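You operate a simulated robot arm through the tools that you are given. There is no shell and no other tool. Be economical: measure what you need, move in short steps, check, and stop when the job is done.

You are at the controls of a simulated two-armed robot. One attempt, no reset.

TASK
Pick up the bottle that says "yellow" from the far end of the long table with one hand, pass it to the other hand and put it on the right end of the island. Set down upright: bottle.

It is judged by the outcome, as a careful person would: the job done as asked, and still so three seconds after it is handed in. It fails if anything else is knocked over, pushed out of place, dropped, spilled or broken.

THE ROBOT
Two 7-joint arms with two-finger grippers on one trunk, on a base that drives. Base frame: it is fixed to the floor where the robot stands at the start and does not move with it; the origin is under the middle of the robot, x ahead of it, y to its left, z up; the surface under the hand at the start is at about z = 750. Lengths are in mm, angles in degrees, forces in N, time in s.
The left shoulder is at the start at [60, 123, 945], the right one opposite. With the tool pointing down near the work surface each hand reaches from about 340 to 800 mm from the robot's upright axis, wherever it stands, measured 20 degrees to its own side. Places, roughly: right end of the island [1500, -4800, 800]. Payload 1.47 kg a hand.
The TCP of each hand is the grasp point between the finger pads, 16 mm short of the fingertips. In the tool frame z runs along the fingers and y along their closing line. The gripper opens to 87 mm. The gripper's body begins 55 mm behind the TCP.
Orientation is that of the tool frame in the base frame, as a unit quaternion [x, y, z, w]. With the fingers straight down and closing along the base's y, the tool's x points along the base's -x, its y along +y and its z along -z.

THE INTERFACE
- The arms move only by the tool drive_tool. It takes "left_series", "right_series" or both (then of equal length, played together; a hand with none holds still); each is a list of rows, each a list of 7 numbers: the turn, a rotation vector about the base's x, y, z in units of 60 degrees (1.0 is 60 degrees), then the shift along the base's x, y, z in units of 250 mm (1.0 is 250 mm), then the closure, from 0 (fully open) to 1 (shut). In form: [[rx, ry, rz, tx, ty, tz, gripper], ...]. A call has 1 to 10 rows; each row is the pose to reach, as a shift and turn from the pose commanded when the call began. A call with a number of a shift or a turn outside -1 to 1 is refused whole. Each row takes 0.2 s and may step no farther than 50 mm and 8.6 degrees from the row before; otherwise, or with a gripper value out of range, the whole call is refused. Where a pose cannot be reached the arm comes as near as it can. A force on the tool above 40 N (or 10 N above the force at the start of the call, whichever is more), or a blocked arm, ends the call early, and 0.2 s more pass. The fingers move at their own pace (about 153 mm/s each) and stop on an object; they squeeze with about 28 N. The grip force told is the motor's: it shows also when the fingers shut on nothing. Time passes only in rows, and 0.2 s behind the last, so rows that repeat a pose let the fingers close. The reply holds the time, the measured pose of the TCP, the force on the tool along the base axes, the opening and the grip force, in the units named above and with some noise, with the torque about the TCP (base axes, N m) and any sound that the robot's microphone picked up.
- Cameras (640 x 400 px; columns grow to the right, rows downward): "scene" is now at [84.2, 25.6, 1498.2]; the picture's right is [0.33, -0.94, 0.00], its down [-0.68, -0.24, -0.69] and it looks along [0.65, 0.23, -0.73] (base axes); focal length 283 px, centre (320, 200). "left" rides on the left gripper at [73, -12, -90] in its tool frame; the picture's right is [0.16, 0.99, 0.00], its down [-0.72, 0.12, -0.68] and it looks along [-0.67, 0.11, 0.73] (tool axes); focal length 247 px, centre (320, 200). "right" rides on the right gripper at [73, 12, -90] in its tool frame; the picture's right is [-0.16, 0.99, 0.00], its down [-0.72, -0.12, -0.68] and it looks along [-0.67, -0.11, 0.73] (tool axes); focal length 247 px, centre (320, 200). There is no depth. A picture from a camera that has moved, and an enlarged one, comes with that camera's place and axes in the base frame and with its lens.
- snapshot(camera): a new picture of that camera. It takes no simulated time.
- lift_body(by): slides the trunk up (or, below 0, down) by that many mm; the arms and the scene camera ride with it, the base frame stays. It gives what a move gives, with no picture.
- roll_base(legs): drives the robot by 1 to 6 legs, each [ahead, left, turn to the left] in mm, mm and degrees, along the robot's own axes; the way and the turn of a leg run together, so that a leg with both is an arc; at most 1500 mm and 180 degrees a leg. The arms and the cameras ride along, it lands a little off, and it stops where it bumps. It gives what a move gives.
- aim_head(pan, tilt): turns the head with the scene camera to pan (to the left, within 120 degrees either way) and tilt (down, from -29 to 69), counted from straight ahead of the robot. It gives what a move gives.
- close_up(camera, box): a new picture of the part [left, top, right, bottom] of that camera's present view, enlarged. It takes no simulated time.
- hand_in(): hands the job in; it is judged then, once.

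Work in short steps. Places have to be worked out from the pictures, the camera data and where the tool is seen: move nearer, look again, correct. Check each grasp and each placing, and mend what went wrong. You have 120 turns and 92 pictures in all, those below and enlarged ones among them. Open the grippers and draw the arms clear of the work before you hand the job in, unless the task says otherwise; then end with one line.

The tools are called after "Emit:" as name(argument=value, ...) on one line, values as JSON. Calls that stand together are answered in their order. drive_tool: Moves the arms, as the interface text tells. Its arguments: {"type":"object","properties":{"left_series":{"type":"array"},"right_series":{"type":"array"}},"required":[]} The other tools are called the same way: lift_body (by) slides the trunk up or down; roll_base (legs) drives the base; aim_head (pan, tilt) turns the head that bears the scene camera; snapshot (camera) takes a picture; close_up (camera, box) takes an enlarged picture of a part of a camera's view; hand_in () hands the job in.

At the start:

```text
time_s: 0.0
left_eef_pos: [512.1, 390.5, 970.7]
left_tcp_rot: [0.0, 1.0, 0.0, -0.001]
left_wrist_force: [0.1, -0.3, 0.1]
left_wrist_torque: [0.02, 0.02, -0.01]
left_gripper_width: 87.1
left_grip_force: 0.0
right_eef_pos: [579.7, -105.5, 1069.1]
right_tcp_rot: [0.001, 1.0, 0.0, 0.0]
right_wrist_force: [-0.2, -0.7, -0.4]
right_wrist_torque: [-0.01, 0.01, -0.02]
right_gripper_width: 87.0
right_grip_force: 0.1
trunk travel left (down, up): [-100.0, 130.0]
robot x, y, heading: [-0.6, 1.8, 0.2]
head pan, tilt: [19.5, 46.6]
```

scene: 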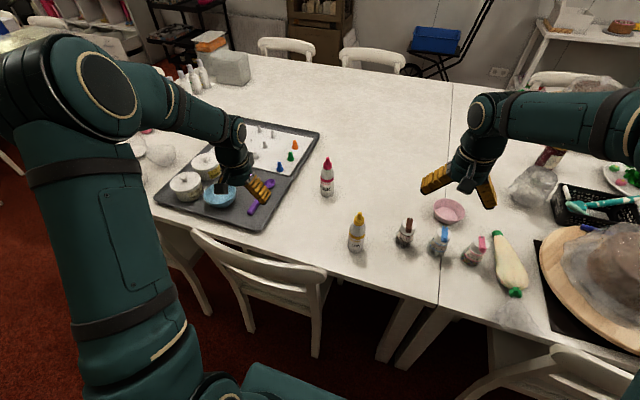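
right: 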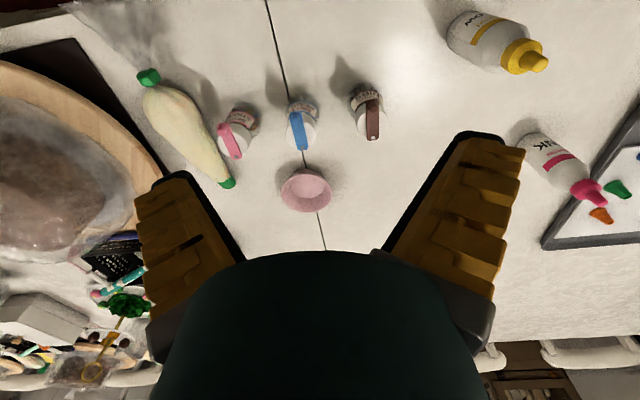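
left: 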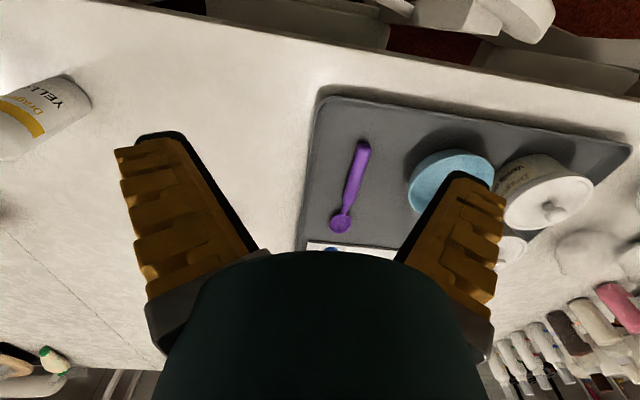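

The yellow-capped bottle near the robot seems labelled "YELL...". I'll enlarge it to check the label and its surroundings.

Emit:
close_up(camera="left", box=[0, 60, 120, 180])

Emit:
close_up(camera="scene", box=[300, 140, 540, 290])

Emit:
close_up(camera="scene", box=[140, 30, 300, 130])

```text
3.33 times, centred on (60, 120) of left
camera zoom: at [438.6, 378.7, 1059.4], right [-0.16, 0.99, 0.0], down [0.72, 0.12, 0.68], along [0.67, 0.11, -0.73], focal length 823 px, centre (1187, 467)
```

zoom: 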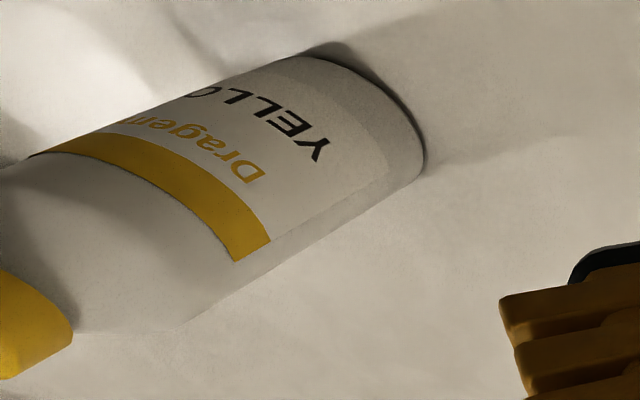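

```text
2.67 times, centred on (420, 215) of scene
camera zoom: at [84.2, 25.6, 1498.2], right [0.33, -0.94, 0.0], down [-0.68, -0.24, -0.69], along [0.65, 0.23, -0.73], focal length 755 px, centre (53, 160)
```

zoom: 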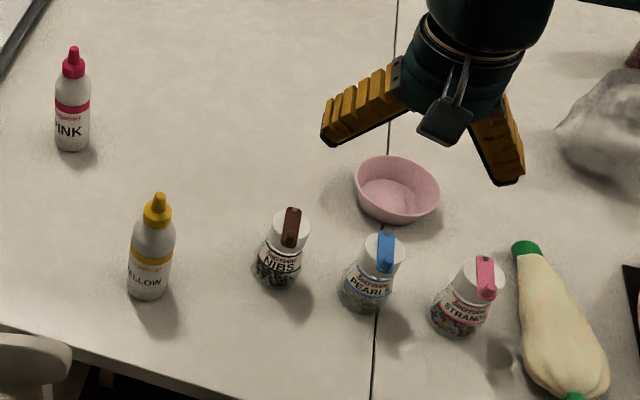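

```text
4.00 times, centred on (220, 80) of scene
camera zoom: at [84.2, 25.6, 1498.2], right [0.33, -0.94, 0.0], down [-0.68, -0.24, -0.69], along [0.65, 0.23, -0.73], focal length 1132 px, centre (720, 680)
```

zoom: 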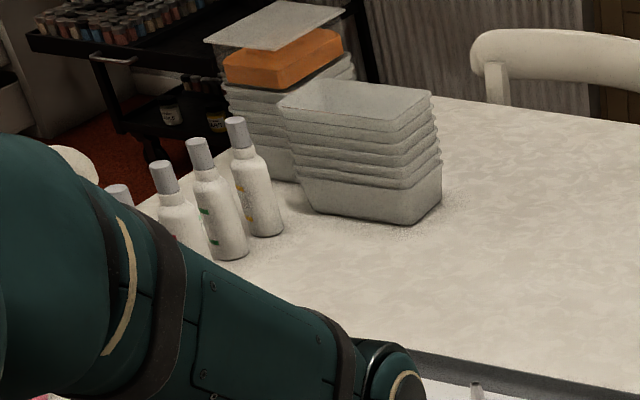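

The front bottle reads YELLOW. From the scene and right cameras, its base is near (597, 88, 750), it is about 160 mm tall and 48 mm wide, and the collar is near z≈880. The plan is for the left hand to take the body tilted from the front, then the right hand to take the collar from above. First I pitch the left hand and move it toward the bottle, high up.

Emit:
drive_tool(left_series=[[0, -0.138, 0, -0.02, -0.13, 0, 0], [0, -0.277, 0, -0.04, -0.27, 0, 0], [0, -0.416, 0, -0.06, -0.4, 0, 0], [0, -0.555, 0, -0.08, -0.53, 0, 0], [0, -0.694, 0, -0.1, -0.67, 0, 0], [0, -0.8333, 0, -0.12, -0.8, 0, 0]])

Emit:
snapshot(camera="scene")

Emit:
snapshot(camera="left")

```text
time_s: 1.4
left_eef_pos: [484.0, 191.0, 972.6]
left_tcp_rot: [0.0, 0.906, 0.001, 0.423]
left_wrist_force: [0.1, -0.9, -0.6]
left_wrist_torque: [0.0, -0.03, 0.01]
left_gripper_width: 87.0
left_grip_force: 0.0
right_eef_pos: [581.1, -105.3, 1068.2]
right_tcp_rot: [0.001, 1.0, -0.001, 0.0]
right_wrist_force: [0.2, 0.3, 0.3]
right_wrist_torque: [0.04, 0.0, 0.0]
right_gripper_width: 87.1
right_grip_force: 0.0
trunk travel left (down, up): [-100.0, 130.0]
robot x, y, heading: [-0.7, 2.8, -0.3]
head pan, tilt: [19.5, 46.6]
```

```text
85 pictures are left
camera scene: at [84.7, 25.5, 1498.1], right [0.33, -0.94, 0.0], down [-0.68, -0.24, -0.69], along [0.65, 0.23, -0.73], focal length 283 px, centre (320, 200)
```

scene: 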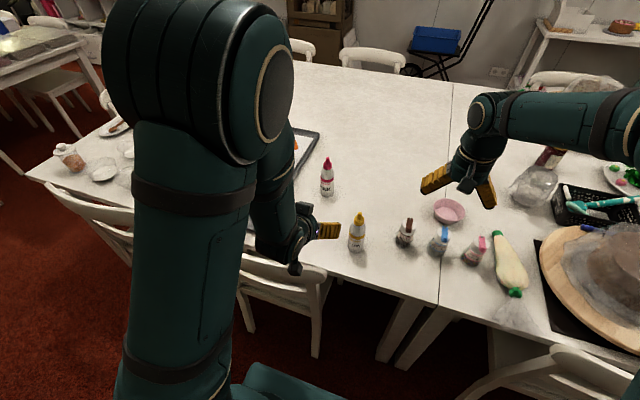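

```text
84 pictures are left
camera left: at [367.1, 178.0, 971.4], right [-0.1, 0.99, -0.12], down [-0.06, 0.12, 0.99], along [0.99, 0.11, 0.04], focal length 247 px, centre (320, 200)
```

left: 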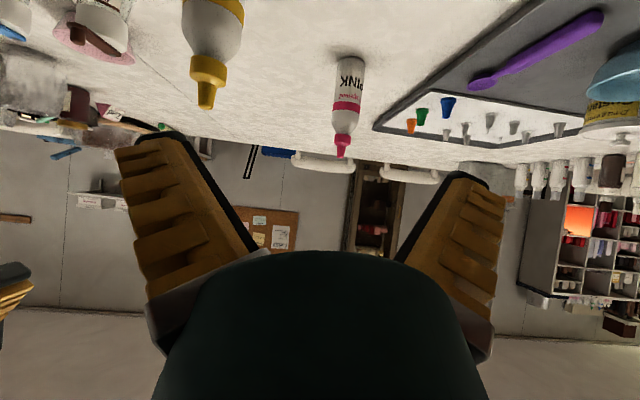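

The left camera puts the bottle tip near (597, 92, 910), which agrees with my estimate. I move to the pre-grasp pose 130 mm back along the tool axis and check.

Emit:
drive_tool(left_series=[[0, 0, 0, 0.02, -0.133, -0.1, 0], [0, 0, 0, 0.04, -0.266, -0.2, 0], [0, 0, 0, 0.06, -0.398, -0.3, 0], [0, 0, 0, 0.06, -0.398, -0.348, 0]])

Emit:
snapshot(camera="left")

Emit:
close_up(camera="scene", box=[220, 150, 460, 300])

```text
time_s: 2.4
left_eef_pos: [498.2, 91.2, 884.1]
left_tcp_rot: [-0.001, 0.906, 0.0, 0.422]
left_wrist_force: [-0.2, 0.3, 0.3]
left_wrist_torque: [0.02, -0.02, 0.01]
left_gripper_width: 87.0
left_grip_force: 0.2
right_eef_pos: [580.1, -104.3, 1069.1]
right_tcp_rot: [0.0, 1.0, 0.0, 0.0]
right_wrist_force: [0.8, 0.7, -0.2]
right_wrist_torque: [0.0, -0.02, 0.01]
right_gripper_width: 86.8
right_grip_force: 0.0
trunk travel left (down, up): [-100.0, 130.0]
robot x, y, heading: [1.0, 0.0, 0.1]
head pan, tilt: [19.5, 46.6]
```

```text
83 pictures are left
camera left: at [381.3, 79.1, 884.4], right [-0.1, 0.99, -0.12], down [-0.06, 0.12, 0.99], along [0.99, 0.11, 0.04], focal length 247 px, centre (320, 200)
```

left: 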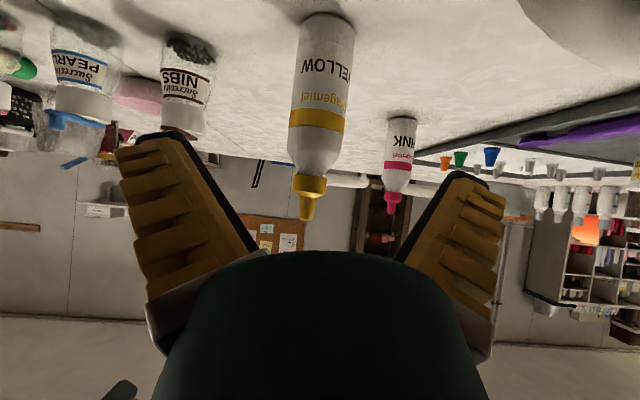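

```text
2.67 times, centred on (340, 225) of scene
camera zoom: at [84.2, 26.2, 1498.2], right [0.33, -0.94, 0.0], down [-0.68, -0.24, -0.69], along [0.65, 0.23, -0.73], focal length 755 px, centre (267, 133)
```

zoom: 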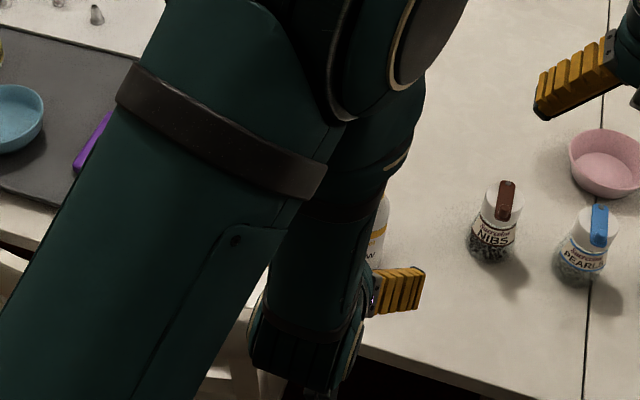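

The bottle axis is at about (600, 91), with its front base edge at x≈577. I advance along the tool axis with the fingers open, then check before closing.

Emit:
drive_tool(left_series=[[0, 0, 0, 0.102, 0, -0.084, 0], [0, 0, 0, 0.204, 0, -0.168, 0], [0, 0, 0, 0.306, 0, -0.252, 0], [0, 0, 0, 0.408, 0, -0.336, 0]])

Emit:
snapshot(camera="left")

```text
time_s: 3.4
left_eef_pos: [599.5, 91.8, 801.2]
left_tcp_rot: [-0.001, 0.906, 0.0, 0.423]
left_wrist_force: [0.4, -0.2, -0.6]
left_wrist_torque: [0.01, -0.02, 0.0]
left_gripper_width: 86.8
left_grip_force: 0.0
right_eef_pos: [580.8, -104.5, 1068.4]
right_tcp_rot: [0.0, 1.0, 0.0, 0.0]
right_wrist_force: [-0.4, 1.1, -0.5]
right_wrist_torque: [0.0, 0.02, -0.01]
right_gripper_width: 87.4
right_grip_force: 0.1
trunk travel left (down, up): [-100.0, 130.0]
robot x, y, heading: [1.3, 1.6, -0.2]
head pan, tilt: [19.5, 46.6]
```

```text
81 pictures are left
camera left: at [483.5, 79.7, 800.8], right [-0.1, 0.99, -0.12], down [-0.06, 0.12, 0.99], along [0.99, 0.11, 0.04], focal length 247 px, centre (320, 200)
```

left: 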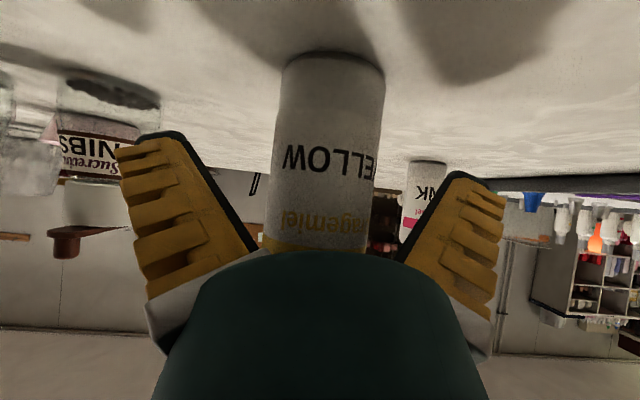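

The bottle stands centred between the fingers, so I close.

Emit:
drive_tool(left_series=[[0, 0, 0, 0, 0, 0, 0.3], [0, 0, 0, 0, 0, 0, 1], [0, 0, 0, 0, 0, 0, 1], [0, 0, 0, 0, 0, 0, 1]])

```text
time_s: 4.4
left_eef_pos: [597.6, 91.5, 801.2]
left_tcp_rot: [0.0, 0.906, 0.0, 0.423]
left_wrist_force: [-0.5, -1.1, -0.1]
left_wrist_torque: [0.02, 0.01, -0.01]
left_gripper_width: 43.7
left_grip_force: 28.1
right_eef_pos: [581.0, -105.4, 1068.2]
right_tcp_rot: [0.0, 1.0, 0.0, 0.0]
right_wrist_force: [0.7, 0.9, 0.0]
right_wrist_torque: [-0.04, -0.01, -0.03]
right_gripper_width: 87.4
right_grip_force: 0.0
trunk travel left (down, up): [-100.0, 130.0]
robot x, y, heading: [2.7, 0.8, 0.2]
head pan, tilt: [19.5, 46.6]
```

The grip is firm at 43.7 mm. I lift the bottle straight up.

Emit:
drive_tool(left_series=[[0, 0, 0, 0, 0, 0.08, 1], [0, 0, 0, 0, 0, 0.2, 1], [0, 0, 0, -0.05, 0, 0.35, 1], [0, 0, 0, -0.1, 0, 0.5, 1], [0, 0, 0, -0.15, 0, 0.5, 1]])

Emit:
snapshot(camera="left")

Emit:
snapshot(camera="right")

Emit:
snapshot(camera="scene")

```text
time_s: 5.6
left_eef_pos: [560.8, 90.8, 924.4]
left_tcp_rot: [-0.001, 0.907, 0.001, 0.422]
left_wrist_force: [0.0, -0.7, -1.6]
left_wrist_torque: [0.0, -0.01, 0.02]
left_gripper_width: 43.9
left_grip_force: 27.8
right_eef_pos: [581.0, -105.9, 1068.2]
right_tcp_rot: [0.0, 1.0, 0.0, 0.0]
right_wrist_force: [0.0, -0.5, 0.6]
right_wrist_torque: [0.01, 0.0, -0.01]
right_gripper_width: 87.0
right_grip_force: 0.1
trunk travel left (down, up): [-100.0, 130.0]
robot x, y, heading: [0.2, 1.2, -0.1]
head pan, tilt: [19.5, 46.6]
```

```text
80 pictures are left
camera left: at [445.5, 79.9, 925.5], right [-0.1, 0.99, -0.12], down [-0.06, 0.12, 0.99], along [0.99, 0.11, 0.04], focal length 247 px, centre (320, 200)
```

left: 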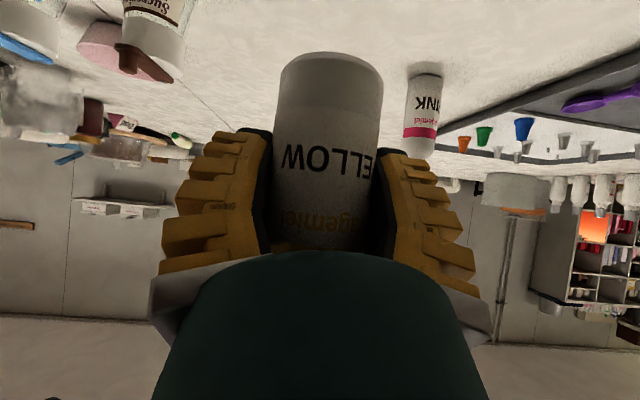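

```text
79 pictures are left
camera right: at [507.6, -93.8, 1158.6], right [0.16, 0.99, 0.0], down [0.72, -0.12, 0.68], along [0.67, -0.11, -0.73], focal length 247 px, centre (320, 200)
```

right: 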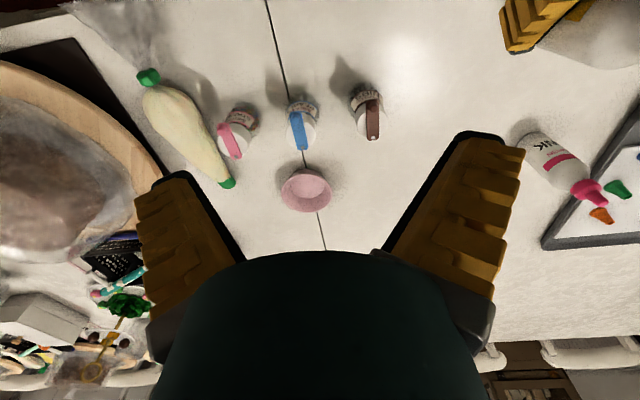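

```text
78 pictures are left
camera scene: at [84.7, 25.6, 1498.1], right [0.33, -0.94, 0.0], down [-0.68, -0.24, -0.69], along [0.65, 0.23, -0.73], focal length 283 px, centre (320, 200)
```

scene: 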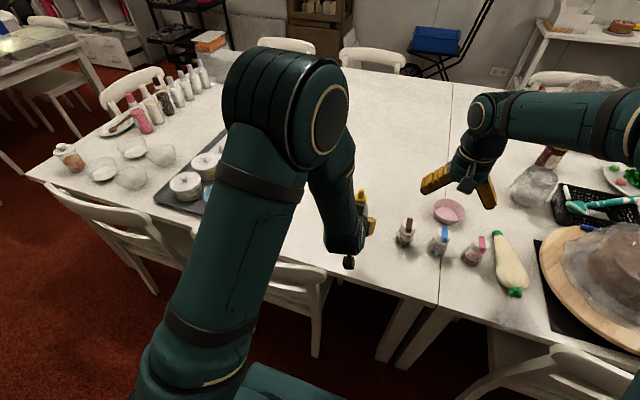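

The bottle is held upright and nothing was disturbed. Now I yaw the left hand to point right, bring the bottle to the centre, and turn the right hand about the vertical so its camera faces away.

Emit:
drive_tool(left_series=[[0, 0, -0.125, -0.015, -0.035, -0.012, 1], [0, 0, -0.25, -0.03, -0.07, -0.024, 1], [0, 0, -0.375, -0.045, -0.106, -0.036, 1], [0, 0, -0.5, -0.06, -0.142, -0.048, 1], [0, 0, -0.625, -0.075, -0.178, -0.06, 1], [0, 0, -0.75, -0.09, -0.213, -0.072, 1], [0, 0, -0.875, -0.105, -0.249, -0.084, 1], [0, 0, -1, -0.12, -0.284, -0.096, 1]], right_series=[[0, 0, 0.125, 0, 0, 0.01, 0], [0, 0, 0.25, 0, 0, 0.02, 0], [0, 0, 0.375, 0, 0, 0.03, 0], [0, 0, 0.5, 0, 0, 0.04, 0], [0, 0, 0.625, 0, 0, 0.05, 0], [0, 0, 0.75, 0, 0, 0.06, 0], [0, 0, 0.875, 0, 0, 0.08, 0], [0, 0, 1, 0, 0, 0.1, 0]])

Emit:
snapshot(camera="scene")

Emit:
snapshot(camera="right")

```text
time_s: 7.4
left_eef_pos: [531.0, 21.4, 901.2]
left_tcp_rot: [0.453, 0.784, -0.212, 0.366]
left_wrist_force: [0.8, -0.4, -2.1]
left_wrist_torque: [0.0, 0.03, 0.0]
left_gripper_width: 43.6
left_grip_force: 27.8
right_eef_pos: [579.9, -103.8, 1093.0]
right_tcp_rot: [-0.501, 0.866, -0.001, 0.0]
right_wrist_force: [0.9, -0.1, 0.2]
right_wrist_torque: [-0.04, 0.0, -0.02]
right_gripper_width: 86.9
right_grip_force: 0.0
trunk travel left (down, up): [-100.0, 130.0]
robot x, y, heading: [1.8, 0.9, -0.2]
head pan, tilt: [19.5, 46.6]
```

```text
77 pictures are left
camera scene: at [84.6, 26.3, 1498.1], right [0.33, -0.94, 0.0], down [-0.68, -0.24, -0.69], along [0.65, 0.23, -0.73], focal length 283 px, centre (320, 200)
```

scene: 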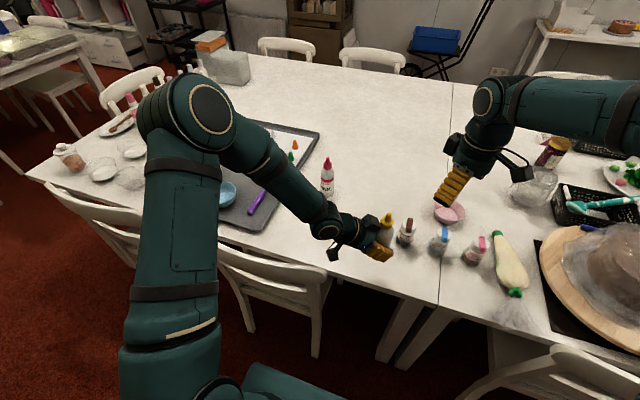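

```text
76 pictures are left
camera right: at [533.8, -162.0, 1183.8], right [-0.78, 0.63, 0.0], down [0.46, 0.57, 0.68], along [0.43, 0.53, -0.73], focal length 247 px, centre (320, 200)
```

right: 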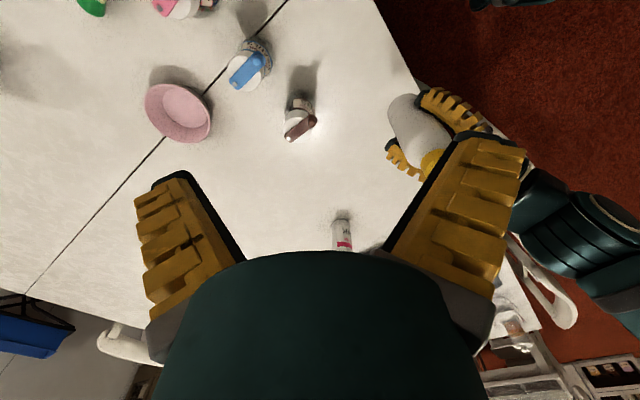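

The geometry looks good. I bring the right hand directly above the bottle with another 30° turn, staying clear of the tip (z≈1009).

Emit:
drive_tool(right_series=[[0, 0, 0.125, -0.05, 0.125, 0, 0], [0, 0, 0.25, -0.1, 0.25, 0, 0], [0, 0, 0.375, -0.15, 0.375, 0, 0], [0, 0, 0.5, -0.196, 0.5, 0, 0]])

Emit:
snapshot(camera="right")

Emit:
close_up(camera="scene", box=[280, 100, 520, 280])

```text
time_s: 8.4
left_eef_pos: [531.0, 21.2, 901.0]
left_tcp_rot: [0.453, 0.785, -0.212, 0.366]
left_wrist_force: [0.4, -0.9, -1.3]
left_wrist_torque: [-0.01, -0.01, 0.0]
left_gripper_width: 43.7
left_grip_force: 28.1
right_eef_pos: [531.1, 20.3, 1094.2]
right_tcp_rot: [0.708, -0.706, 0.0, -0.001]
right_wrist_force: [0.3, -0.2, 0.5]
right_wrist_torque: [-0.01, 0.01, -0.01]
right_gripper_width: 87.1
right_grip_force: 0.0
trunk travel left (down, up): [-100.0, 130.0]
robot x, y, heading: [0.6, -3.8, 0.1]
head pan, tilt: [19.5, 46.6]
```

```text
75 pictures are left
camera right: at [519.6, -52.7, 1183.7], right [-0.99, 0.16, 0.0], down [0.11, 0.72, 0.68], along [0.11, 0.67, -0.73], focal length 247 px, centre (320, 200)
```

right: 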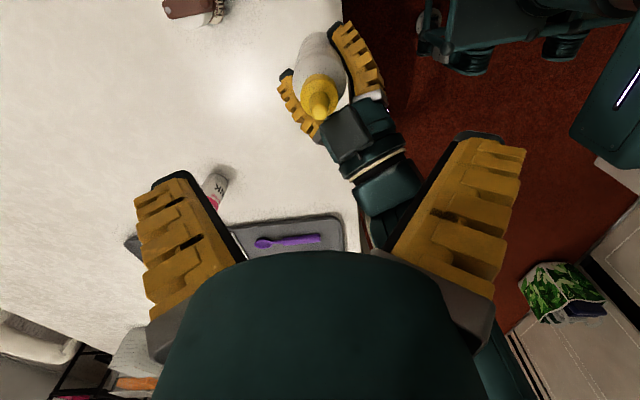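

```text
2.22 times, centred on (400, 190) of scene
camera zoom: at [84.3, 26.3, 1498.1], right [0.33, -0.94, 0.0], down [-0.68, -0.24, -0.69], along [0.65, 0.23, -0.73], focal length 629 px, centre (142, 222)
```

zoom: 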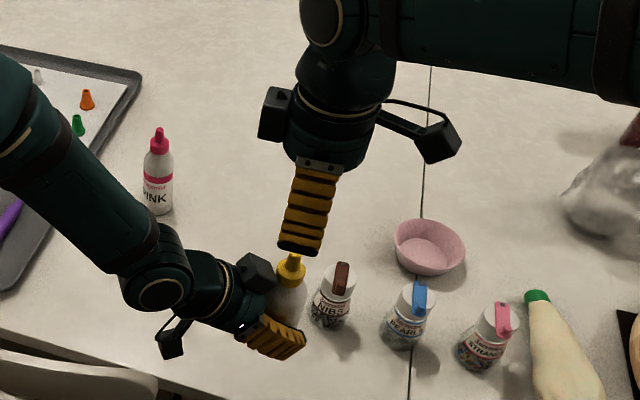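

The black sensor cube on top of the left hand sits close behind the bottle's collar, about 33 mm back. I'll turn the right hand another 30° so it closes exactly across the left hand's line, offset about 8 mm away from the cube, and look again before descending.

Emit:
drive_tool(right_series=[[0, 0, 0.125, 0, -0.01, 0, 0], [0, 0, 0.25, 0.005, -0.02, 0, 0], [0, 0, 0.375, 0.01, -0.025, 0, 0], [0, 0, 0.5, 0.016, -0.028, 0, 0]])

Emit:
close_up(camera="right", box=[200, 0, 440, 150])

```text
time_s: 9.4
left_eef_pos: [531.1, 18.7, 902.0]
left_tcp_rot: [0.454, 0.784, -0.212, 0.366]
left_wrist_force: [0.0, -0.2, -0.4]
left_wrist_torque: [-0.02, -0.02, -0.02]
left_gripper_width: 43.6
left_grip_force: 28.1
right_eef_pos: [535.5, 12.7, 1093.2]
right_tcp_rot: [0.866, -0.499, -0.001, 0.001]
right_wrist_force: [0.2, 0.5, -0.3]
right_wrist_torque: [0.0, -0.02, -0.05]
right_gripper_width: 87.0
right_grip_force: 0.0
trunk travel left (down, up): [-100.0, 130.0]
robot x, y, heading: [-3.3, -4.2, -0.1]
head pan, tilt: [19.5, 46.6]
```

```text
2.67 times, centred on (320, 75) of right
camera zoom: at [561.9, -57.0, 1183.7], right [-0.93, -0.36, 0.0], down [-0.26, 0.68, 0.68], along [-0.24, 0.63, -0.73], focal length 659 px, centre (320, 533)
```

zoom: 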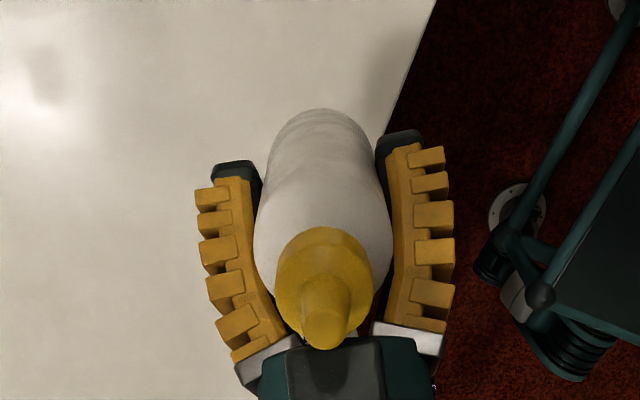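

The collar is about 30 mm wide with its axis at (531, 21). The cube is only about 31 mm wide laterally and starts roughly 12 mm behind the axis, so the fingers pass on both sides. I descend to collar height, z≈980.

Emit:
drive_tool(right_series=[[0, 0, 0, 0, 0, -0.12, 0], [0, 0, 0, 0, 0, -0.24, 0], [0, 0, 0, 0, 0, -0.34, 0], [0, 0, 0, 0, 0, -0.42, 0], [0, 0, 0, 0, 0, -0.456, 0]])

Emit:
snapshot(camera="right")

Emit:
close_up(camera="scene", box=[300, 140, 460, 280])

```text
time_s: 10.6
left_eef_pos: [530.9, 19.9, 900.8]
left_tcp_rot: [0.454, 0.785, -0.211, 0.365]
left_wrist_force: [0.0, 0.3, -1.7]
left_wrist_torque: [-0.01, 0.0, 0.0]
left_gripper_width: 43.5
left_grip_force: 27.8
right_eef_pos: [535.3, 12.5, 979.8]
right_tcp_rot: [0.866, -0.5, 0.0, 0.0]
right_wrist_force: [-0.4, -0.2, 0.2]
right_wrist_torque: [0.01, 0.02, -0.03]
right_gripper_width: 86.8
right_grip_force: 0.2
trunk travel left (down, up): [-100.0, 130.0]
robot x, y, heading: [-2.7, 2.1, -0.2]
head pan, tilt: [19.5, 46.6]
```

```text
72 pictures are left
camera right: at [561.6, -56.7, 1069.6], right [-0.93, -0.36, 0.0], down [-0.26, 0.68, 0.68], along [-0.24, 0.64, -0.73], focal length 247 px, centre (320, 200)
```

right: 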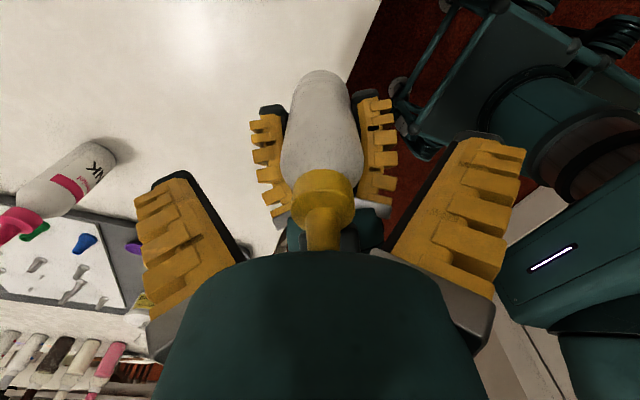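

```text
2.86 times, centred on (380, 210) of scene
camera zoom: at [84.4, 25.6, 1498.2], right [0.33, -0.94, 0.0], down [-0.68, -0.24, -0.69], along [0.65, 0.23, -0.73], focal length 809 px, centre (149, 171)
```

zoom: 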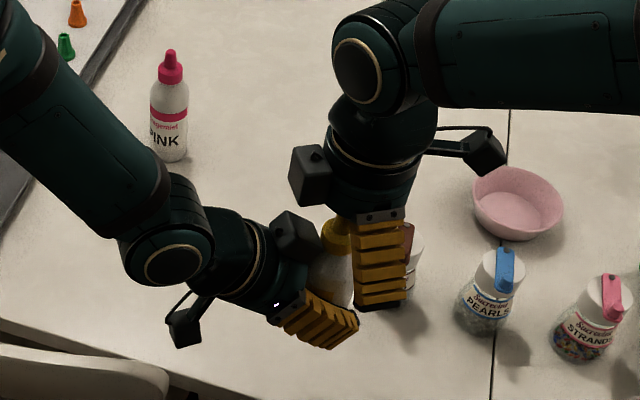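

The collar sits right at the right TCP's pixel (320, 185). I close the right hand on it.

Emit:
drive_tool(right_series=[[0, 0, 0, 0, 0, 0, 0.4], [0, 0, 0, 0, 0, 0, 0.6], [0, 0, 0, 0, 0, 0, 1], [0, 0, 0, 0, 0, 0, 1], [0, 0, 0, 0, 0, 0, 1]])

Emit:
snapshot(camera="right")

Emit:
close_up(camera="scene", box=[300, 140, 460, 280])

```text
time_s: 11.8
left_eef_pos: [530.6, 20.2, 902.0]
left_tcp_rot: [0.453, 0.785, -0.212, 0.365]
left_wrist_force: [4.6, 0.0, -12.4]
left_wrist_torque: [0.02, 0.31, -0.18]
left_gripper_width: 43.6
left_grip_force: 27.9
right_eef_pos: [534.6, 11.8, 980.8]
right_tcp_rot: [0.866, -0.5, 0.0, 0.001]
right_wrist_force: [-3.2, -0.4, 10.6]
right_wrist_torque: [0.05, 0.07, 0.21]
right_gripper_width: 20.2
right_grip_force: 28.6
trunk travel left (down, up): [-100.0, 130.0]
robot x, y, heading: [1.0, 1.3, -0.2]
head pan, tilt: [19.5, 46.6]
```

```text
70 pictures are left
camera right: at [561.5, -56.3, 1070.4], right [-0.93, -0.36, 0.0], down [-0.26, 0.68, 0.68], along [-0.24, 0.64, -0.73], focal length 247 px, centre (320, 200)
```

right: 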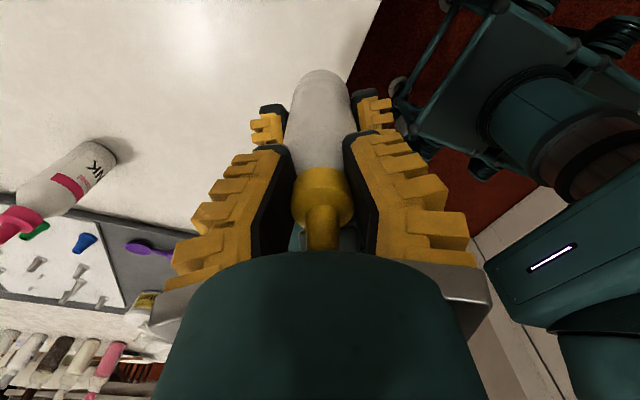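

```text
2.86 times, centred on (380, 210) of scene
camera zoom: at [84.3, 25.6, 1498.2], right [0.33, -0.94, 0.0], down [-0.68, -0.24, -0.69], along [0.65, 0.23, -0.73], focal length 809 px, centre (149, 171)
```

zoom: 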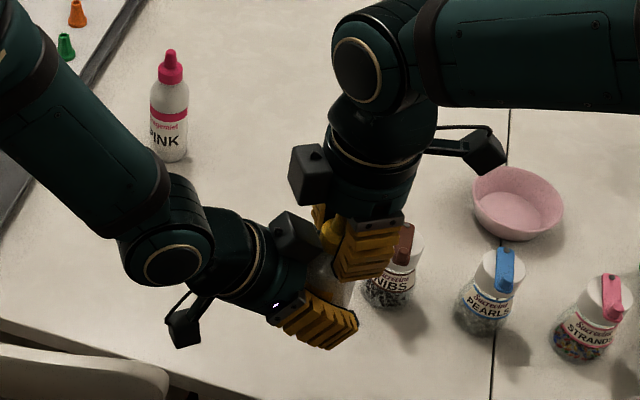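

The right hand grips, but it reads 20 mm and carries about 10 N upward. I zoom in to judge the contact before letting go with the left.

Emit:
close_up(camera="right", box=[220, 60, 440, 270])

Emit:
close_up(camera="scene", box=[350, 190, 430, 260])

Emit:
snapshot(camera="left")

```text
1.90 times, centred on (330, 165) of right
camera zoom: at [561.5, -56.3, 1070.4], right [-0.93, -0.36, 0.0], down [-0.26, 0.68, 0.68], along [-0.24, 0.64, -0.73], focal length 470 px, centre (301, 267)
```

zoom: 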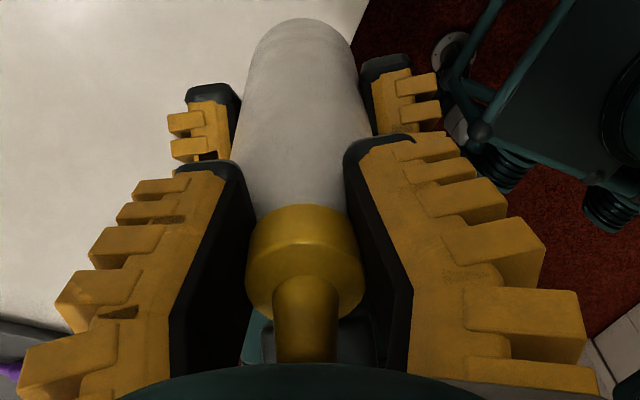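

```text
5.71 times, centred on (390, 225) of scene
camera zoom: at [84.3, 25.6, 1498.2], right [0.33, -0.94, 0.0], down [-0.68, -0.24, -0.69], along [0.65, 0.23, -0.73], focal length 1617 px, centre (-80, 57)
```

zoom: 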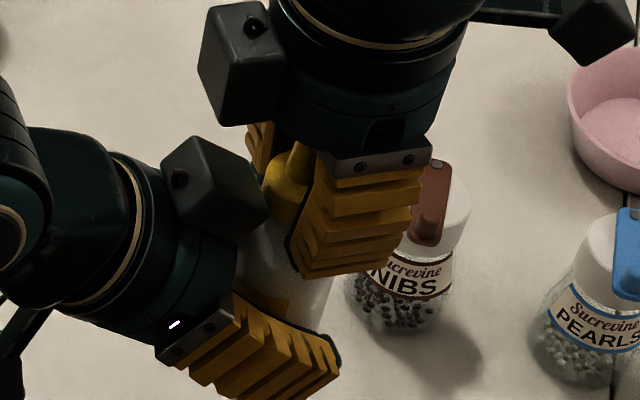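

```text
66 pictures are left
camera left: at [462.9, 114.6, 901.4], right [0.8, 0.58, -0.12], down [0.07, 0.11, 0.99], along [0.59, -0.81, 0.04], focal length 247 px, centre (320, 200)
```

left: 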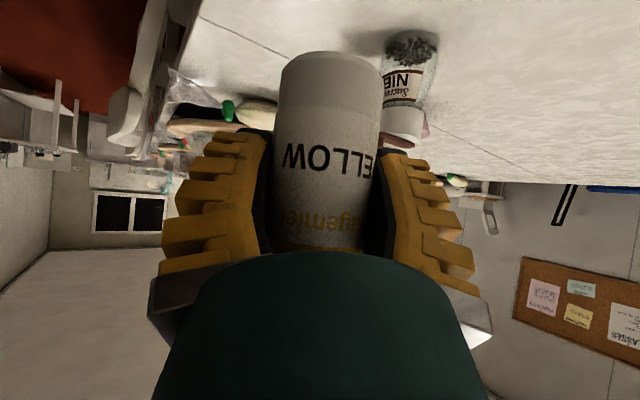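

The fingertips seem to reach below the collar onto the sloped shoulder, which wedges them upward. I reopen the right hand, raise it about 11 mm so the pads sit on the straight collar only, and close again.

Emit:
drive_tool(right_series=[[0, 0, 0, 0, 0, 0, 0.4], [0, 0, 0, 0, 0, 0, 0.4], [0, 0, 0, 0, 0, 0.022, 0.4], [0, 0, 0, 0, 0, 0.044, 0.4], [0, 0, 0, 0, 0, 0.044, 0.7], [0, 0, 0, 0, 0, 0.044, 1], [0, 0, 0, 0, 0, 0.044, 1], [0, 0, 0, 0, 0, 0.044, 1]])

Emit:
close_up(camera="right", box=[220, 60, 440, 270])

```text
time_s: 13.6
left_eef_pos: [530.5, 20.1, 901.5]
left_tcp_rot: [0.453, 0.786, -0.211, 0.365]
left_wrist_force: [3.6, -0.6, -12.1]
left_wrist_torque: [0.05, 0.38, -0.2]
left_gripper_width: 43.6
left_grip_force: 27.5
right_eef_pos: [534.3, 12.9, 990.9]
right_tcp_rot: [0.866, -0.5, 0.0, -0.001]
right_wrist_force: [-4.3, 0.9, 11.3]
right_wrist_torque: [0.07, 0.09, 0.2]
right_gripper_width: 16.4
right_grip_force: 27.9
trunk travel left (down, up): [-100.0, 130.0]
robot x, y, heading: [-1.2, -3.7, 0.0]
head pan, tilt: [19.5, 46.6]
```

```text
1.90 times, centred on (330, 165) of right
camera zoom: at [561.4, -56.6, 1081.5], right [-0.93, -0.36, 0.0], down [-0.26, 0.68, 0.68], along [-0.24, 0.64, -0.73], focal length 470 px, centre (301, 267)
```

zoom: 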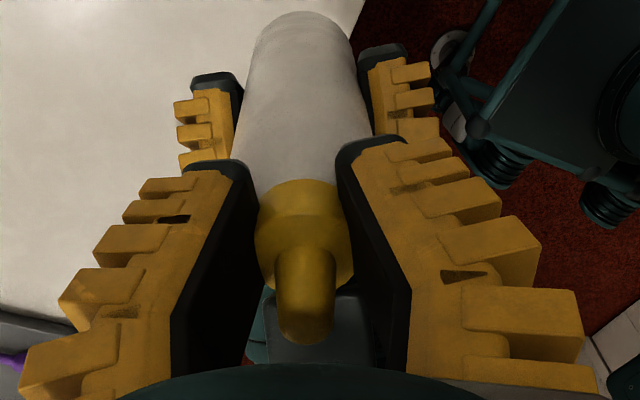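

The gap shrank to 16 mm higher up, so the contact surface tapers and the grip should go deeper, toward the straight body. I reopen and descend to z≈965; the palm still clears the spout at 1010.

Emit:
drive_tool(right_series=[[0, 0, 0, 0, 0, 0, 0.3], [0, 0, 0, 0, 0, 0, 0.3], [0, 0, 0, 0, 0, -0.05, 0.2], [0, 0, 0, 0, 0, -0.104, 0.2], [0, 0, 0, 0, 0, -0.104, 0.5], [0, 0, 0, 0, 0, -0.104, 1], [0, 0, 0, 0, 0, -0.104, 1], [0, 0, 0, 0, 0, -0.104, 1]])

Emit:
close_up(camera="right", box=[220, 60, 440, 270])

Emit:
close_up(camera="scene", box=[330, 170, 430, 260])

```text
time_s: 15.4
left_eef_pos: [531.5, 20.6, 901.0]
left_tcp_rot: [0.452, 0.786, -0.21, 0.366]
left_wrist_force: [4.6, 0.0, -8.4]
left_wrist_torque: [0.01, 0.24, 0.04]
left_gripper_width: 43.7
left_grip_force: 28.0
right_eef_pos: [534.2, 13.5, 965.0]
right_tcp_rot: [0.866, -0.5, 0.0, -0.001]
right_wrist_force: [-5.0, 0.2, 7.7]
right_wrist_torque: [0.01, 0.07, 0.01]
right_gripper_width: 41.8
right_grip_force: 28.2
trunk travel left (down, up): [-100.0, 130.0]
robot x, y, heading: [1.6, 1.8, 0.3]
head pan, tilt: [19.5, 46.6]
```

```text
1.90 times, centred on (330, 165) of right
camera zoom: at [561.5, -56.1, 1054.9], right [-0.93, -0.36, 0.0], down [-0.26, 0.68, 0.68], along [-0.24, 0.64, -0.73], focal length 470 px, centre (301, 267)
```

zoom: 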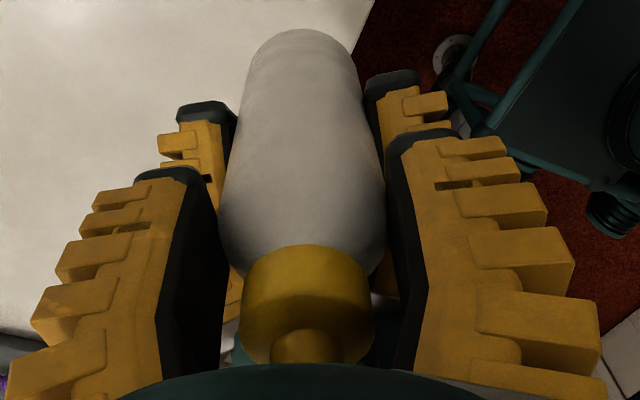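

```text
4.44 times, centred on (380, 215) of scene
camera zoom: at [84.4, 25.6, 1498.2], right [0.33, -0.94, 0.0], down [-0.68, -0.24, -0.69], along [0.65, 0.23, -0.73], focal length 1258 px, centre (53, 133)
```

zoom: 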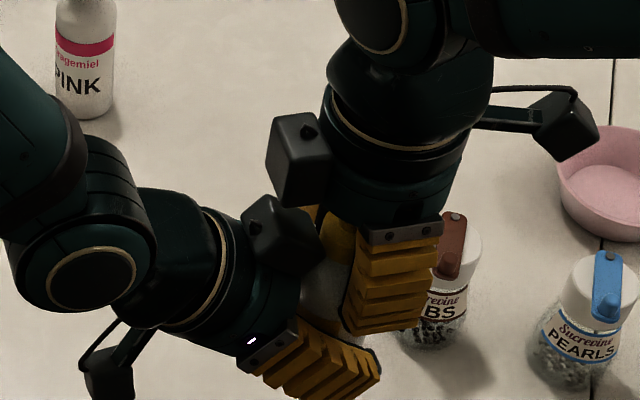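

Width is now 41.8 mm, almost the straight body (43.7). I go 5 mm lower once more to get fully onto it.

Emit:
drive_tool(right_series=[[0, 0, 0, 0, 0, 0, 0.3], [0, 0, 0, 0, 0, 0, 0.3], [0, 0, 0, 0, 0, -0.02, 0.3], [0, 0, 0, 0, 0, -0.02, 0.5], [0, 0, 0, 0, 0, -0.02, 1], [0, 0, 0, 0, 0, -0.02, 1], [0, 0, 0, 0, 0, -0.02, 1]])

```text
time_s: 17.0
left_eef_pos: [530.7, 21.5, 900.6]
left_tcp_rot: [0.453, 0.785, -0.212, 0.365]
left_wrist_force: [3.9, 1.4, -12.8]
left_wrist_torque: [-0.03, 0.26, 0.05]
left_gripper_width: 43.4
left_grip_force: 28.2
right_eef_pos: [534.5, 12.5, 960.2]
right_tcp_rot: [0.866, -0.5, 0.0, 0.0]
right_wrist_force: [-3.7, -0.8, 10.9]
right_wrist_torque: [0.05, 0.03, 0.04]
right_gripper_width: 43.2
right_grip_force: 28.1
trunk travel left (down, up): [-100.0, 130.0]
robot x, y, heading: [-0.2, 3.3, 0.3]
head pan, tilt: [19.5, 46.6]
```

The right hand now holds the straight body (43.2 mm). For a safe release I move both hands together so the bottle hovers a few mm above a clear patch of table.

Emit:
drive_tool(left_series=[[0, 0, 0, 0.06, 0.04, -0.03, 1], [0, 0, 0, 0.12, 0.08, -0.08, 1], [0, 0, 0, 0.18, 0.12, -0.14, 1], [0, 0, 0, 0.236, 0.16, -0.22, 1], [0, 0, 0, 0.236, 0.16, -0.3, 1], [0, 0, 0, 0.236, 0.16, -0.37, 1]], right_series=[[0, 0, 0, 0.06, 0.04, -0.03, 1], [0, 0, 0, 0.12, 0.08, -0.08, 1], [0, 0, 0, 0.18, 0.12, -0.14, 1], [0, 0, 0, 0.236, 0.16, -0.22, 1], [0, 0, 0, 0.236, 0.16, -0.3, 1], [0, 0, 0, 0.236, 0.16, -0.37, 1]])

Emit:
snapshot(camera="left")

Emit:
snapshot(camera="right")

Emit:
snapshot(camera="scene")

```text
time_s: 18.4
left_eef_pos: [590.1, 60.1, 807.9]
left_tcp_rot: [0.453, 0.785, -0.211, 0.366]
left_wrist_force: [-2.6, -1.1, -11.1]
left_wrist_torque: [0.26, 0.03, -0.01]
left_gripper_width: 43.5
left_grip_force: 28.3
right_eef_pos: [594.8, 52.7, 865.2]
right_tcp_rot: [0.866, -0.5, 0.0, 0.0]
right_wrist_force: [2.8, 2.4, 8.9]
right_wrist_torque: [-0.1, -0.13, -0.01]
right_gripper_width: 42.7
right_grip_force: 27.9
trunk travel left (down, up): [-100.0, 130.0]
robot x, y, heading: [-1.5, -2.6, -0.0]
head pan, tilt: [19.5, 46.6]
```

```text
62 pictures are left
camera left: at [523.0, 154.2, 808.6], right [0.8, 0.58, -0.12], down [0.07, 0.11, 0.99], along [0.59, -0.81, 0.04], focal length 247 px, centre (320, 200)
```

left: 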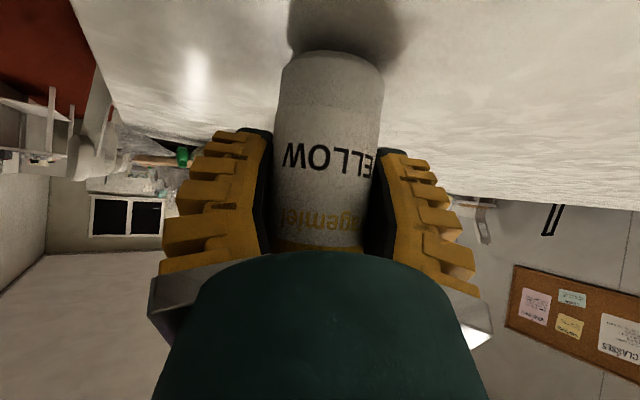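

```text
61 pictures are left
camera right: at [621.2, -16.8, 956.8], right [-0.93, -0.36, 0.0], down [-0.26, 0.68, 0.68], along [-0.24, 0.64, -0.73], focal length 247 px, centre (320, 200)
```

right: 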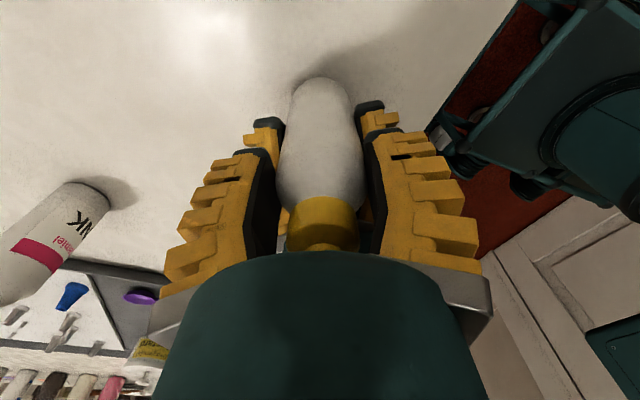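

```text
60 pictures are left
camera scene: at [84.9, 25.7, 1498.1], right [0.33, -0.94, 0.0], down [-0.68, -0.24, -0.69], along [0.65, 0.23, -0.73], focal length 283 px, centre (320, 200)
```

scene: 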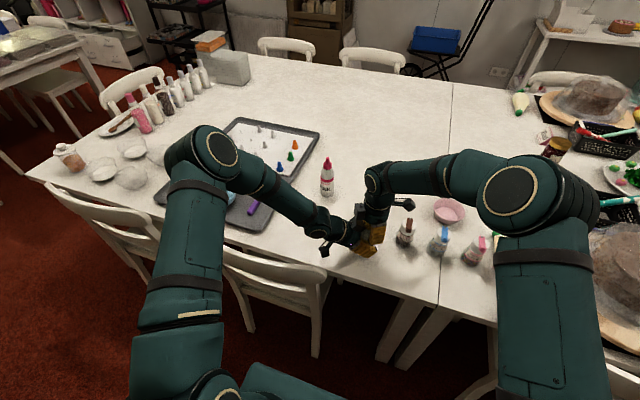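

The bottle hovers about 7 mm above the table. I open the left hand gently while the right holds.

Emit:
drive_tool(left_series=[[0, 0, 0, 0, 0, 0, 0.45], [0, 0, 0, 0, 0, 0, 0.2], [0, 0, 0, 0, 0, 0, 0], [0, 0, 0, 0, 0, 0, 0]])

Emit:
snapshot(camera="left")

```text
time_s: 19.4
left_eef_pos: [591.3, 60.4, 809.1]
left_tcp_rot: [0.453, 0.785, -0.211, 0.366]
left_wrist_force: [0.5, -0.4, 0.3]
left_wrist_torque: [0.0, 0.02, -0.02]
left_gripper_width: 87.0
left_grip_force: 0.0
right_eef_pos: [593.8, 50.9, 867.1]
right_tcp_rot: [0.866, -0.5, 0.0, 0.0]
right_wrist_force: [-0.6, -0.4, -0.4]
right_wrist_torque: [0.01, 0.03, 0.01]
right_gripper_width: 42.0
right_grip_force: 28.2
trunk travel left (down, up): [-100.0, 130.0]
robot x, y, heading: [2.0, 2.2, 0.1]
head pan, tilt: [19.5, 46.6]
```

```text
59 pictures are left
camera left: at [522.7, 154.4, 809.0], right [0.8, 0.58, -0.12], down [0.07, 0.11, 0.99], along [0.59, -0.81, 0.04], focal length 247 px, centre (320, 200)
```

left: 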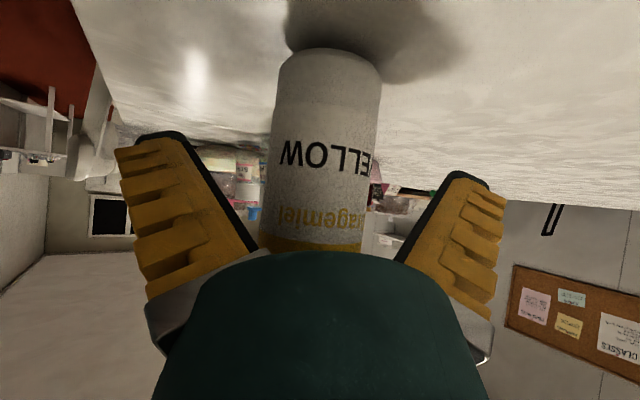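

The bottle stays held by the right hand. I withdraw the left horizontally first, so its cube passes under the right hand's cube, then up and away.

Emit:
drive_tool(left_series=[[0, 0, 0, -0.04, 0.07, 0, 0], [0, 0, 0, -0.09, 0.156, 0.01, 0], [0, 0, 0, -0.11, 0.24, 0.08, 0], [0, 0, 0, -0.13, 0.36, 0.2, 0], [0, 0, 0, -0.15, 0.48, 0.32, 0], [0, 0, 0, -0.15, 0.6, 0.44, 0]])

Emit:
snapshot(camera="right")

Emit:
close_up(camera="scene", box=[280, 140, 520, 290])

```text
time_s: 20.8
left_eef_pos: [553.2, 211.8, 919.3]
left_tcp_rot: [0.453, 0.785, -0.211, 0.365]
left_wrist_force: [-0.1, 0.3, 0.6]
left_wrist_torque: [0.01, 0.01, 0.03]
left_gripper_width: 87.0
left_grip_force: 0.1
right_eef_pos: [594.4, 51.9, 866.6]
right_tcp_rot: [0.866, -0.499, 0.001, 0.0]
right_wrist_force: [-0.2, 0.6, -0.8]
right_wrist_torque: [0.02, -0.05, 0.03]
right_gripper_width: 42.2
right_grip_force: 27.5
trunk travel left (down, up): [-100.0, 130.0]
robot x, y, heading: [-0.3, -2.1, 0.1]
head pan, tilt: [19.5, 46.6]
```

```text
58 pictures are left
camera right: at [620.1, -17.0, 957.2], right [-0.93, -0.36, 0.0], down [-0.26, 0.68, 0.68], along [-0.24, 0.64, -0.73], focal length 247 px, centre (320, 200)
```

right: 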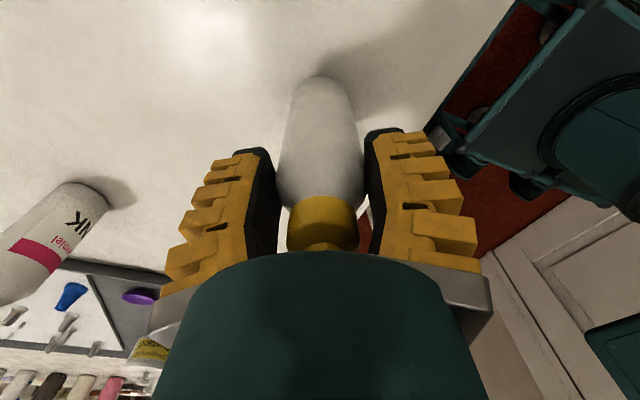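

```text
2.67 times, centred on (400, 215) of scene
camera zoom: at [83.8, 25.7, 1498.2], right [0.33, -0.94, 0.0], down [-0.68, -0.24, -0.69], along [0.65, 0.23, -0.73], focal length 755 px, centre (107, 160)
```

zoom: 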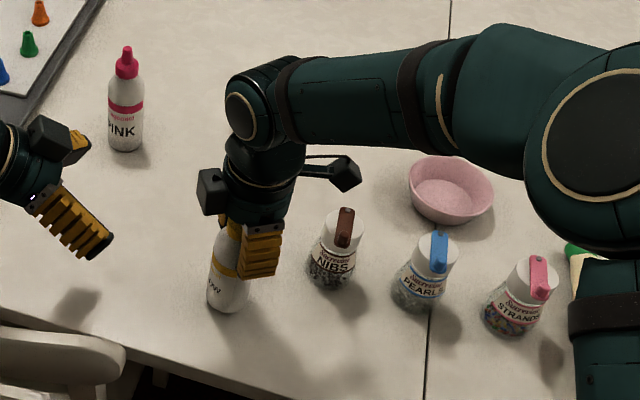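

The right hand alone holds the bottle. I lift slightly to confirm it doesn't slip.

Emit:
drive_tool(right_series=[[0, 0, 0, 0, 0, 0.06, 1], [0, 0, 0, 0, 0, 0.14, 1], [0, 0, 0, 0, 0, 0.14, 1], [0, 0, 0, 0, 0, 0.14, 1]])

Emit:
close_up(camera="right", box=[220, 60, 440, 270])

Emit:
snapshot(camera="left")

```text
time_s: 21.8
left_eef_pos: [553.5, 211.2, 919.3]
left_tcp_rot: [0.454, 0.785, -0.212, 0.365]
left_wrist_force: [-0.8, 0.2, -0.1]
left_wrist_torque: [0.0, 0.01, -0.01]
left_gripper_width: 87.1
left_grip_force: 0.1
right_eef_pos: [593.0, 53.2, 901.0]
right_tcp_rot: [0.866, -0.5, 0.0, 0.0]
right_wrist_force: [-0.6, 0.8, 0.6]
right_wrist_torque: [-0.04, 0.04, -0.03]
right_gripper_width: 42.2
right_grip_force: 27.9
trunk travel left (down, up): [-100.0, 130.0]
robot x, y, heading: [0.6, 5.4, 0.0]
head pan, tilt: [19.5, 46.6]
```

```text
1.90 times, centred on (330, 165) of right
camera zoom: at [620.0, -16.7, 992.7], right [-0.93, -0.36, 0.0], down [-0.26, 0.68, 0.68], along [-0.24, 0.64, -0.73], focal length 470 px, centre (301, 267)
```

zoom: 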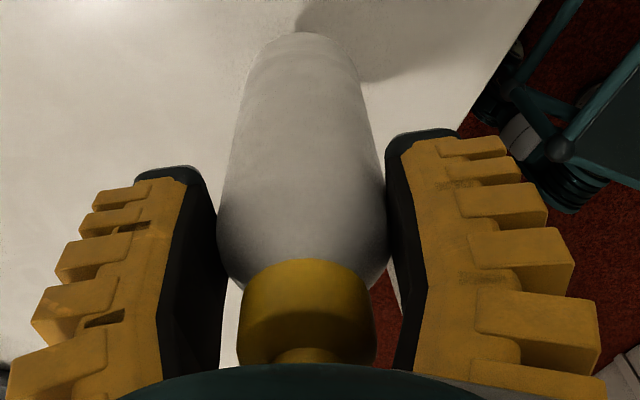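

```text
55 pictures are left
camera left: at [485.2, 304.3, 919.1], right [0.8, 0.58, -0.12], down [0.07, 0.11, 0.99], along [0.59, -0.81, 0.04], focal length 247 px, centre (320, 200)
```

left: 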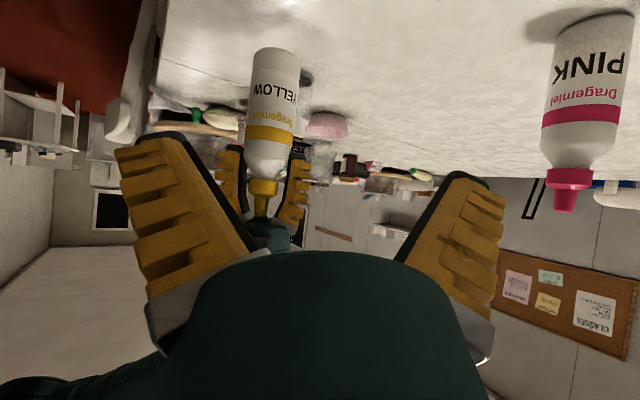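

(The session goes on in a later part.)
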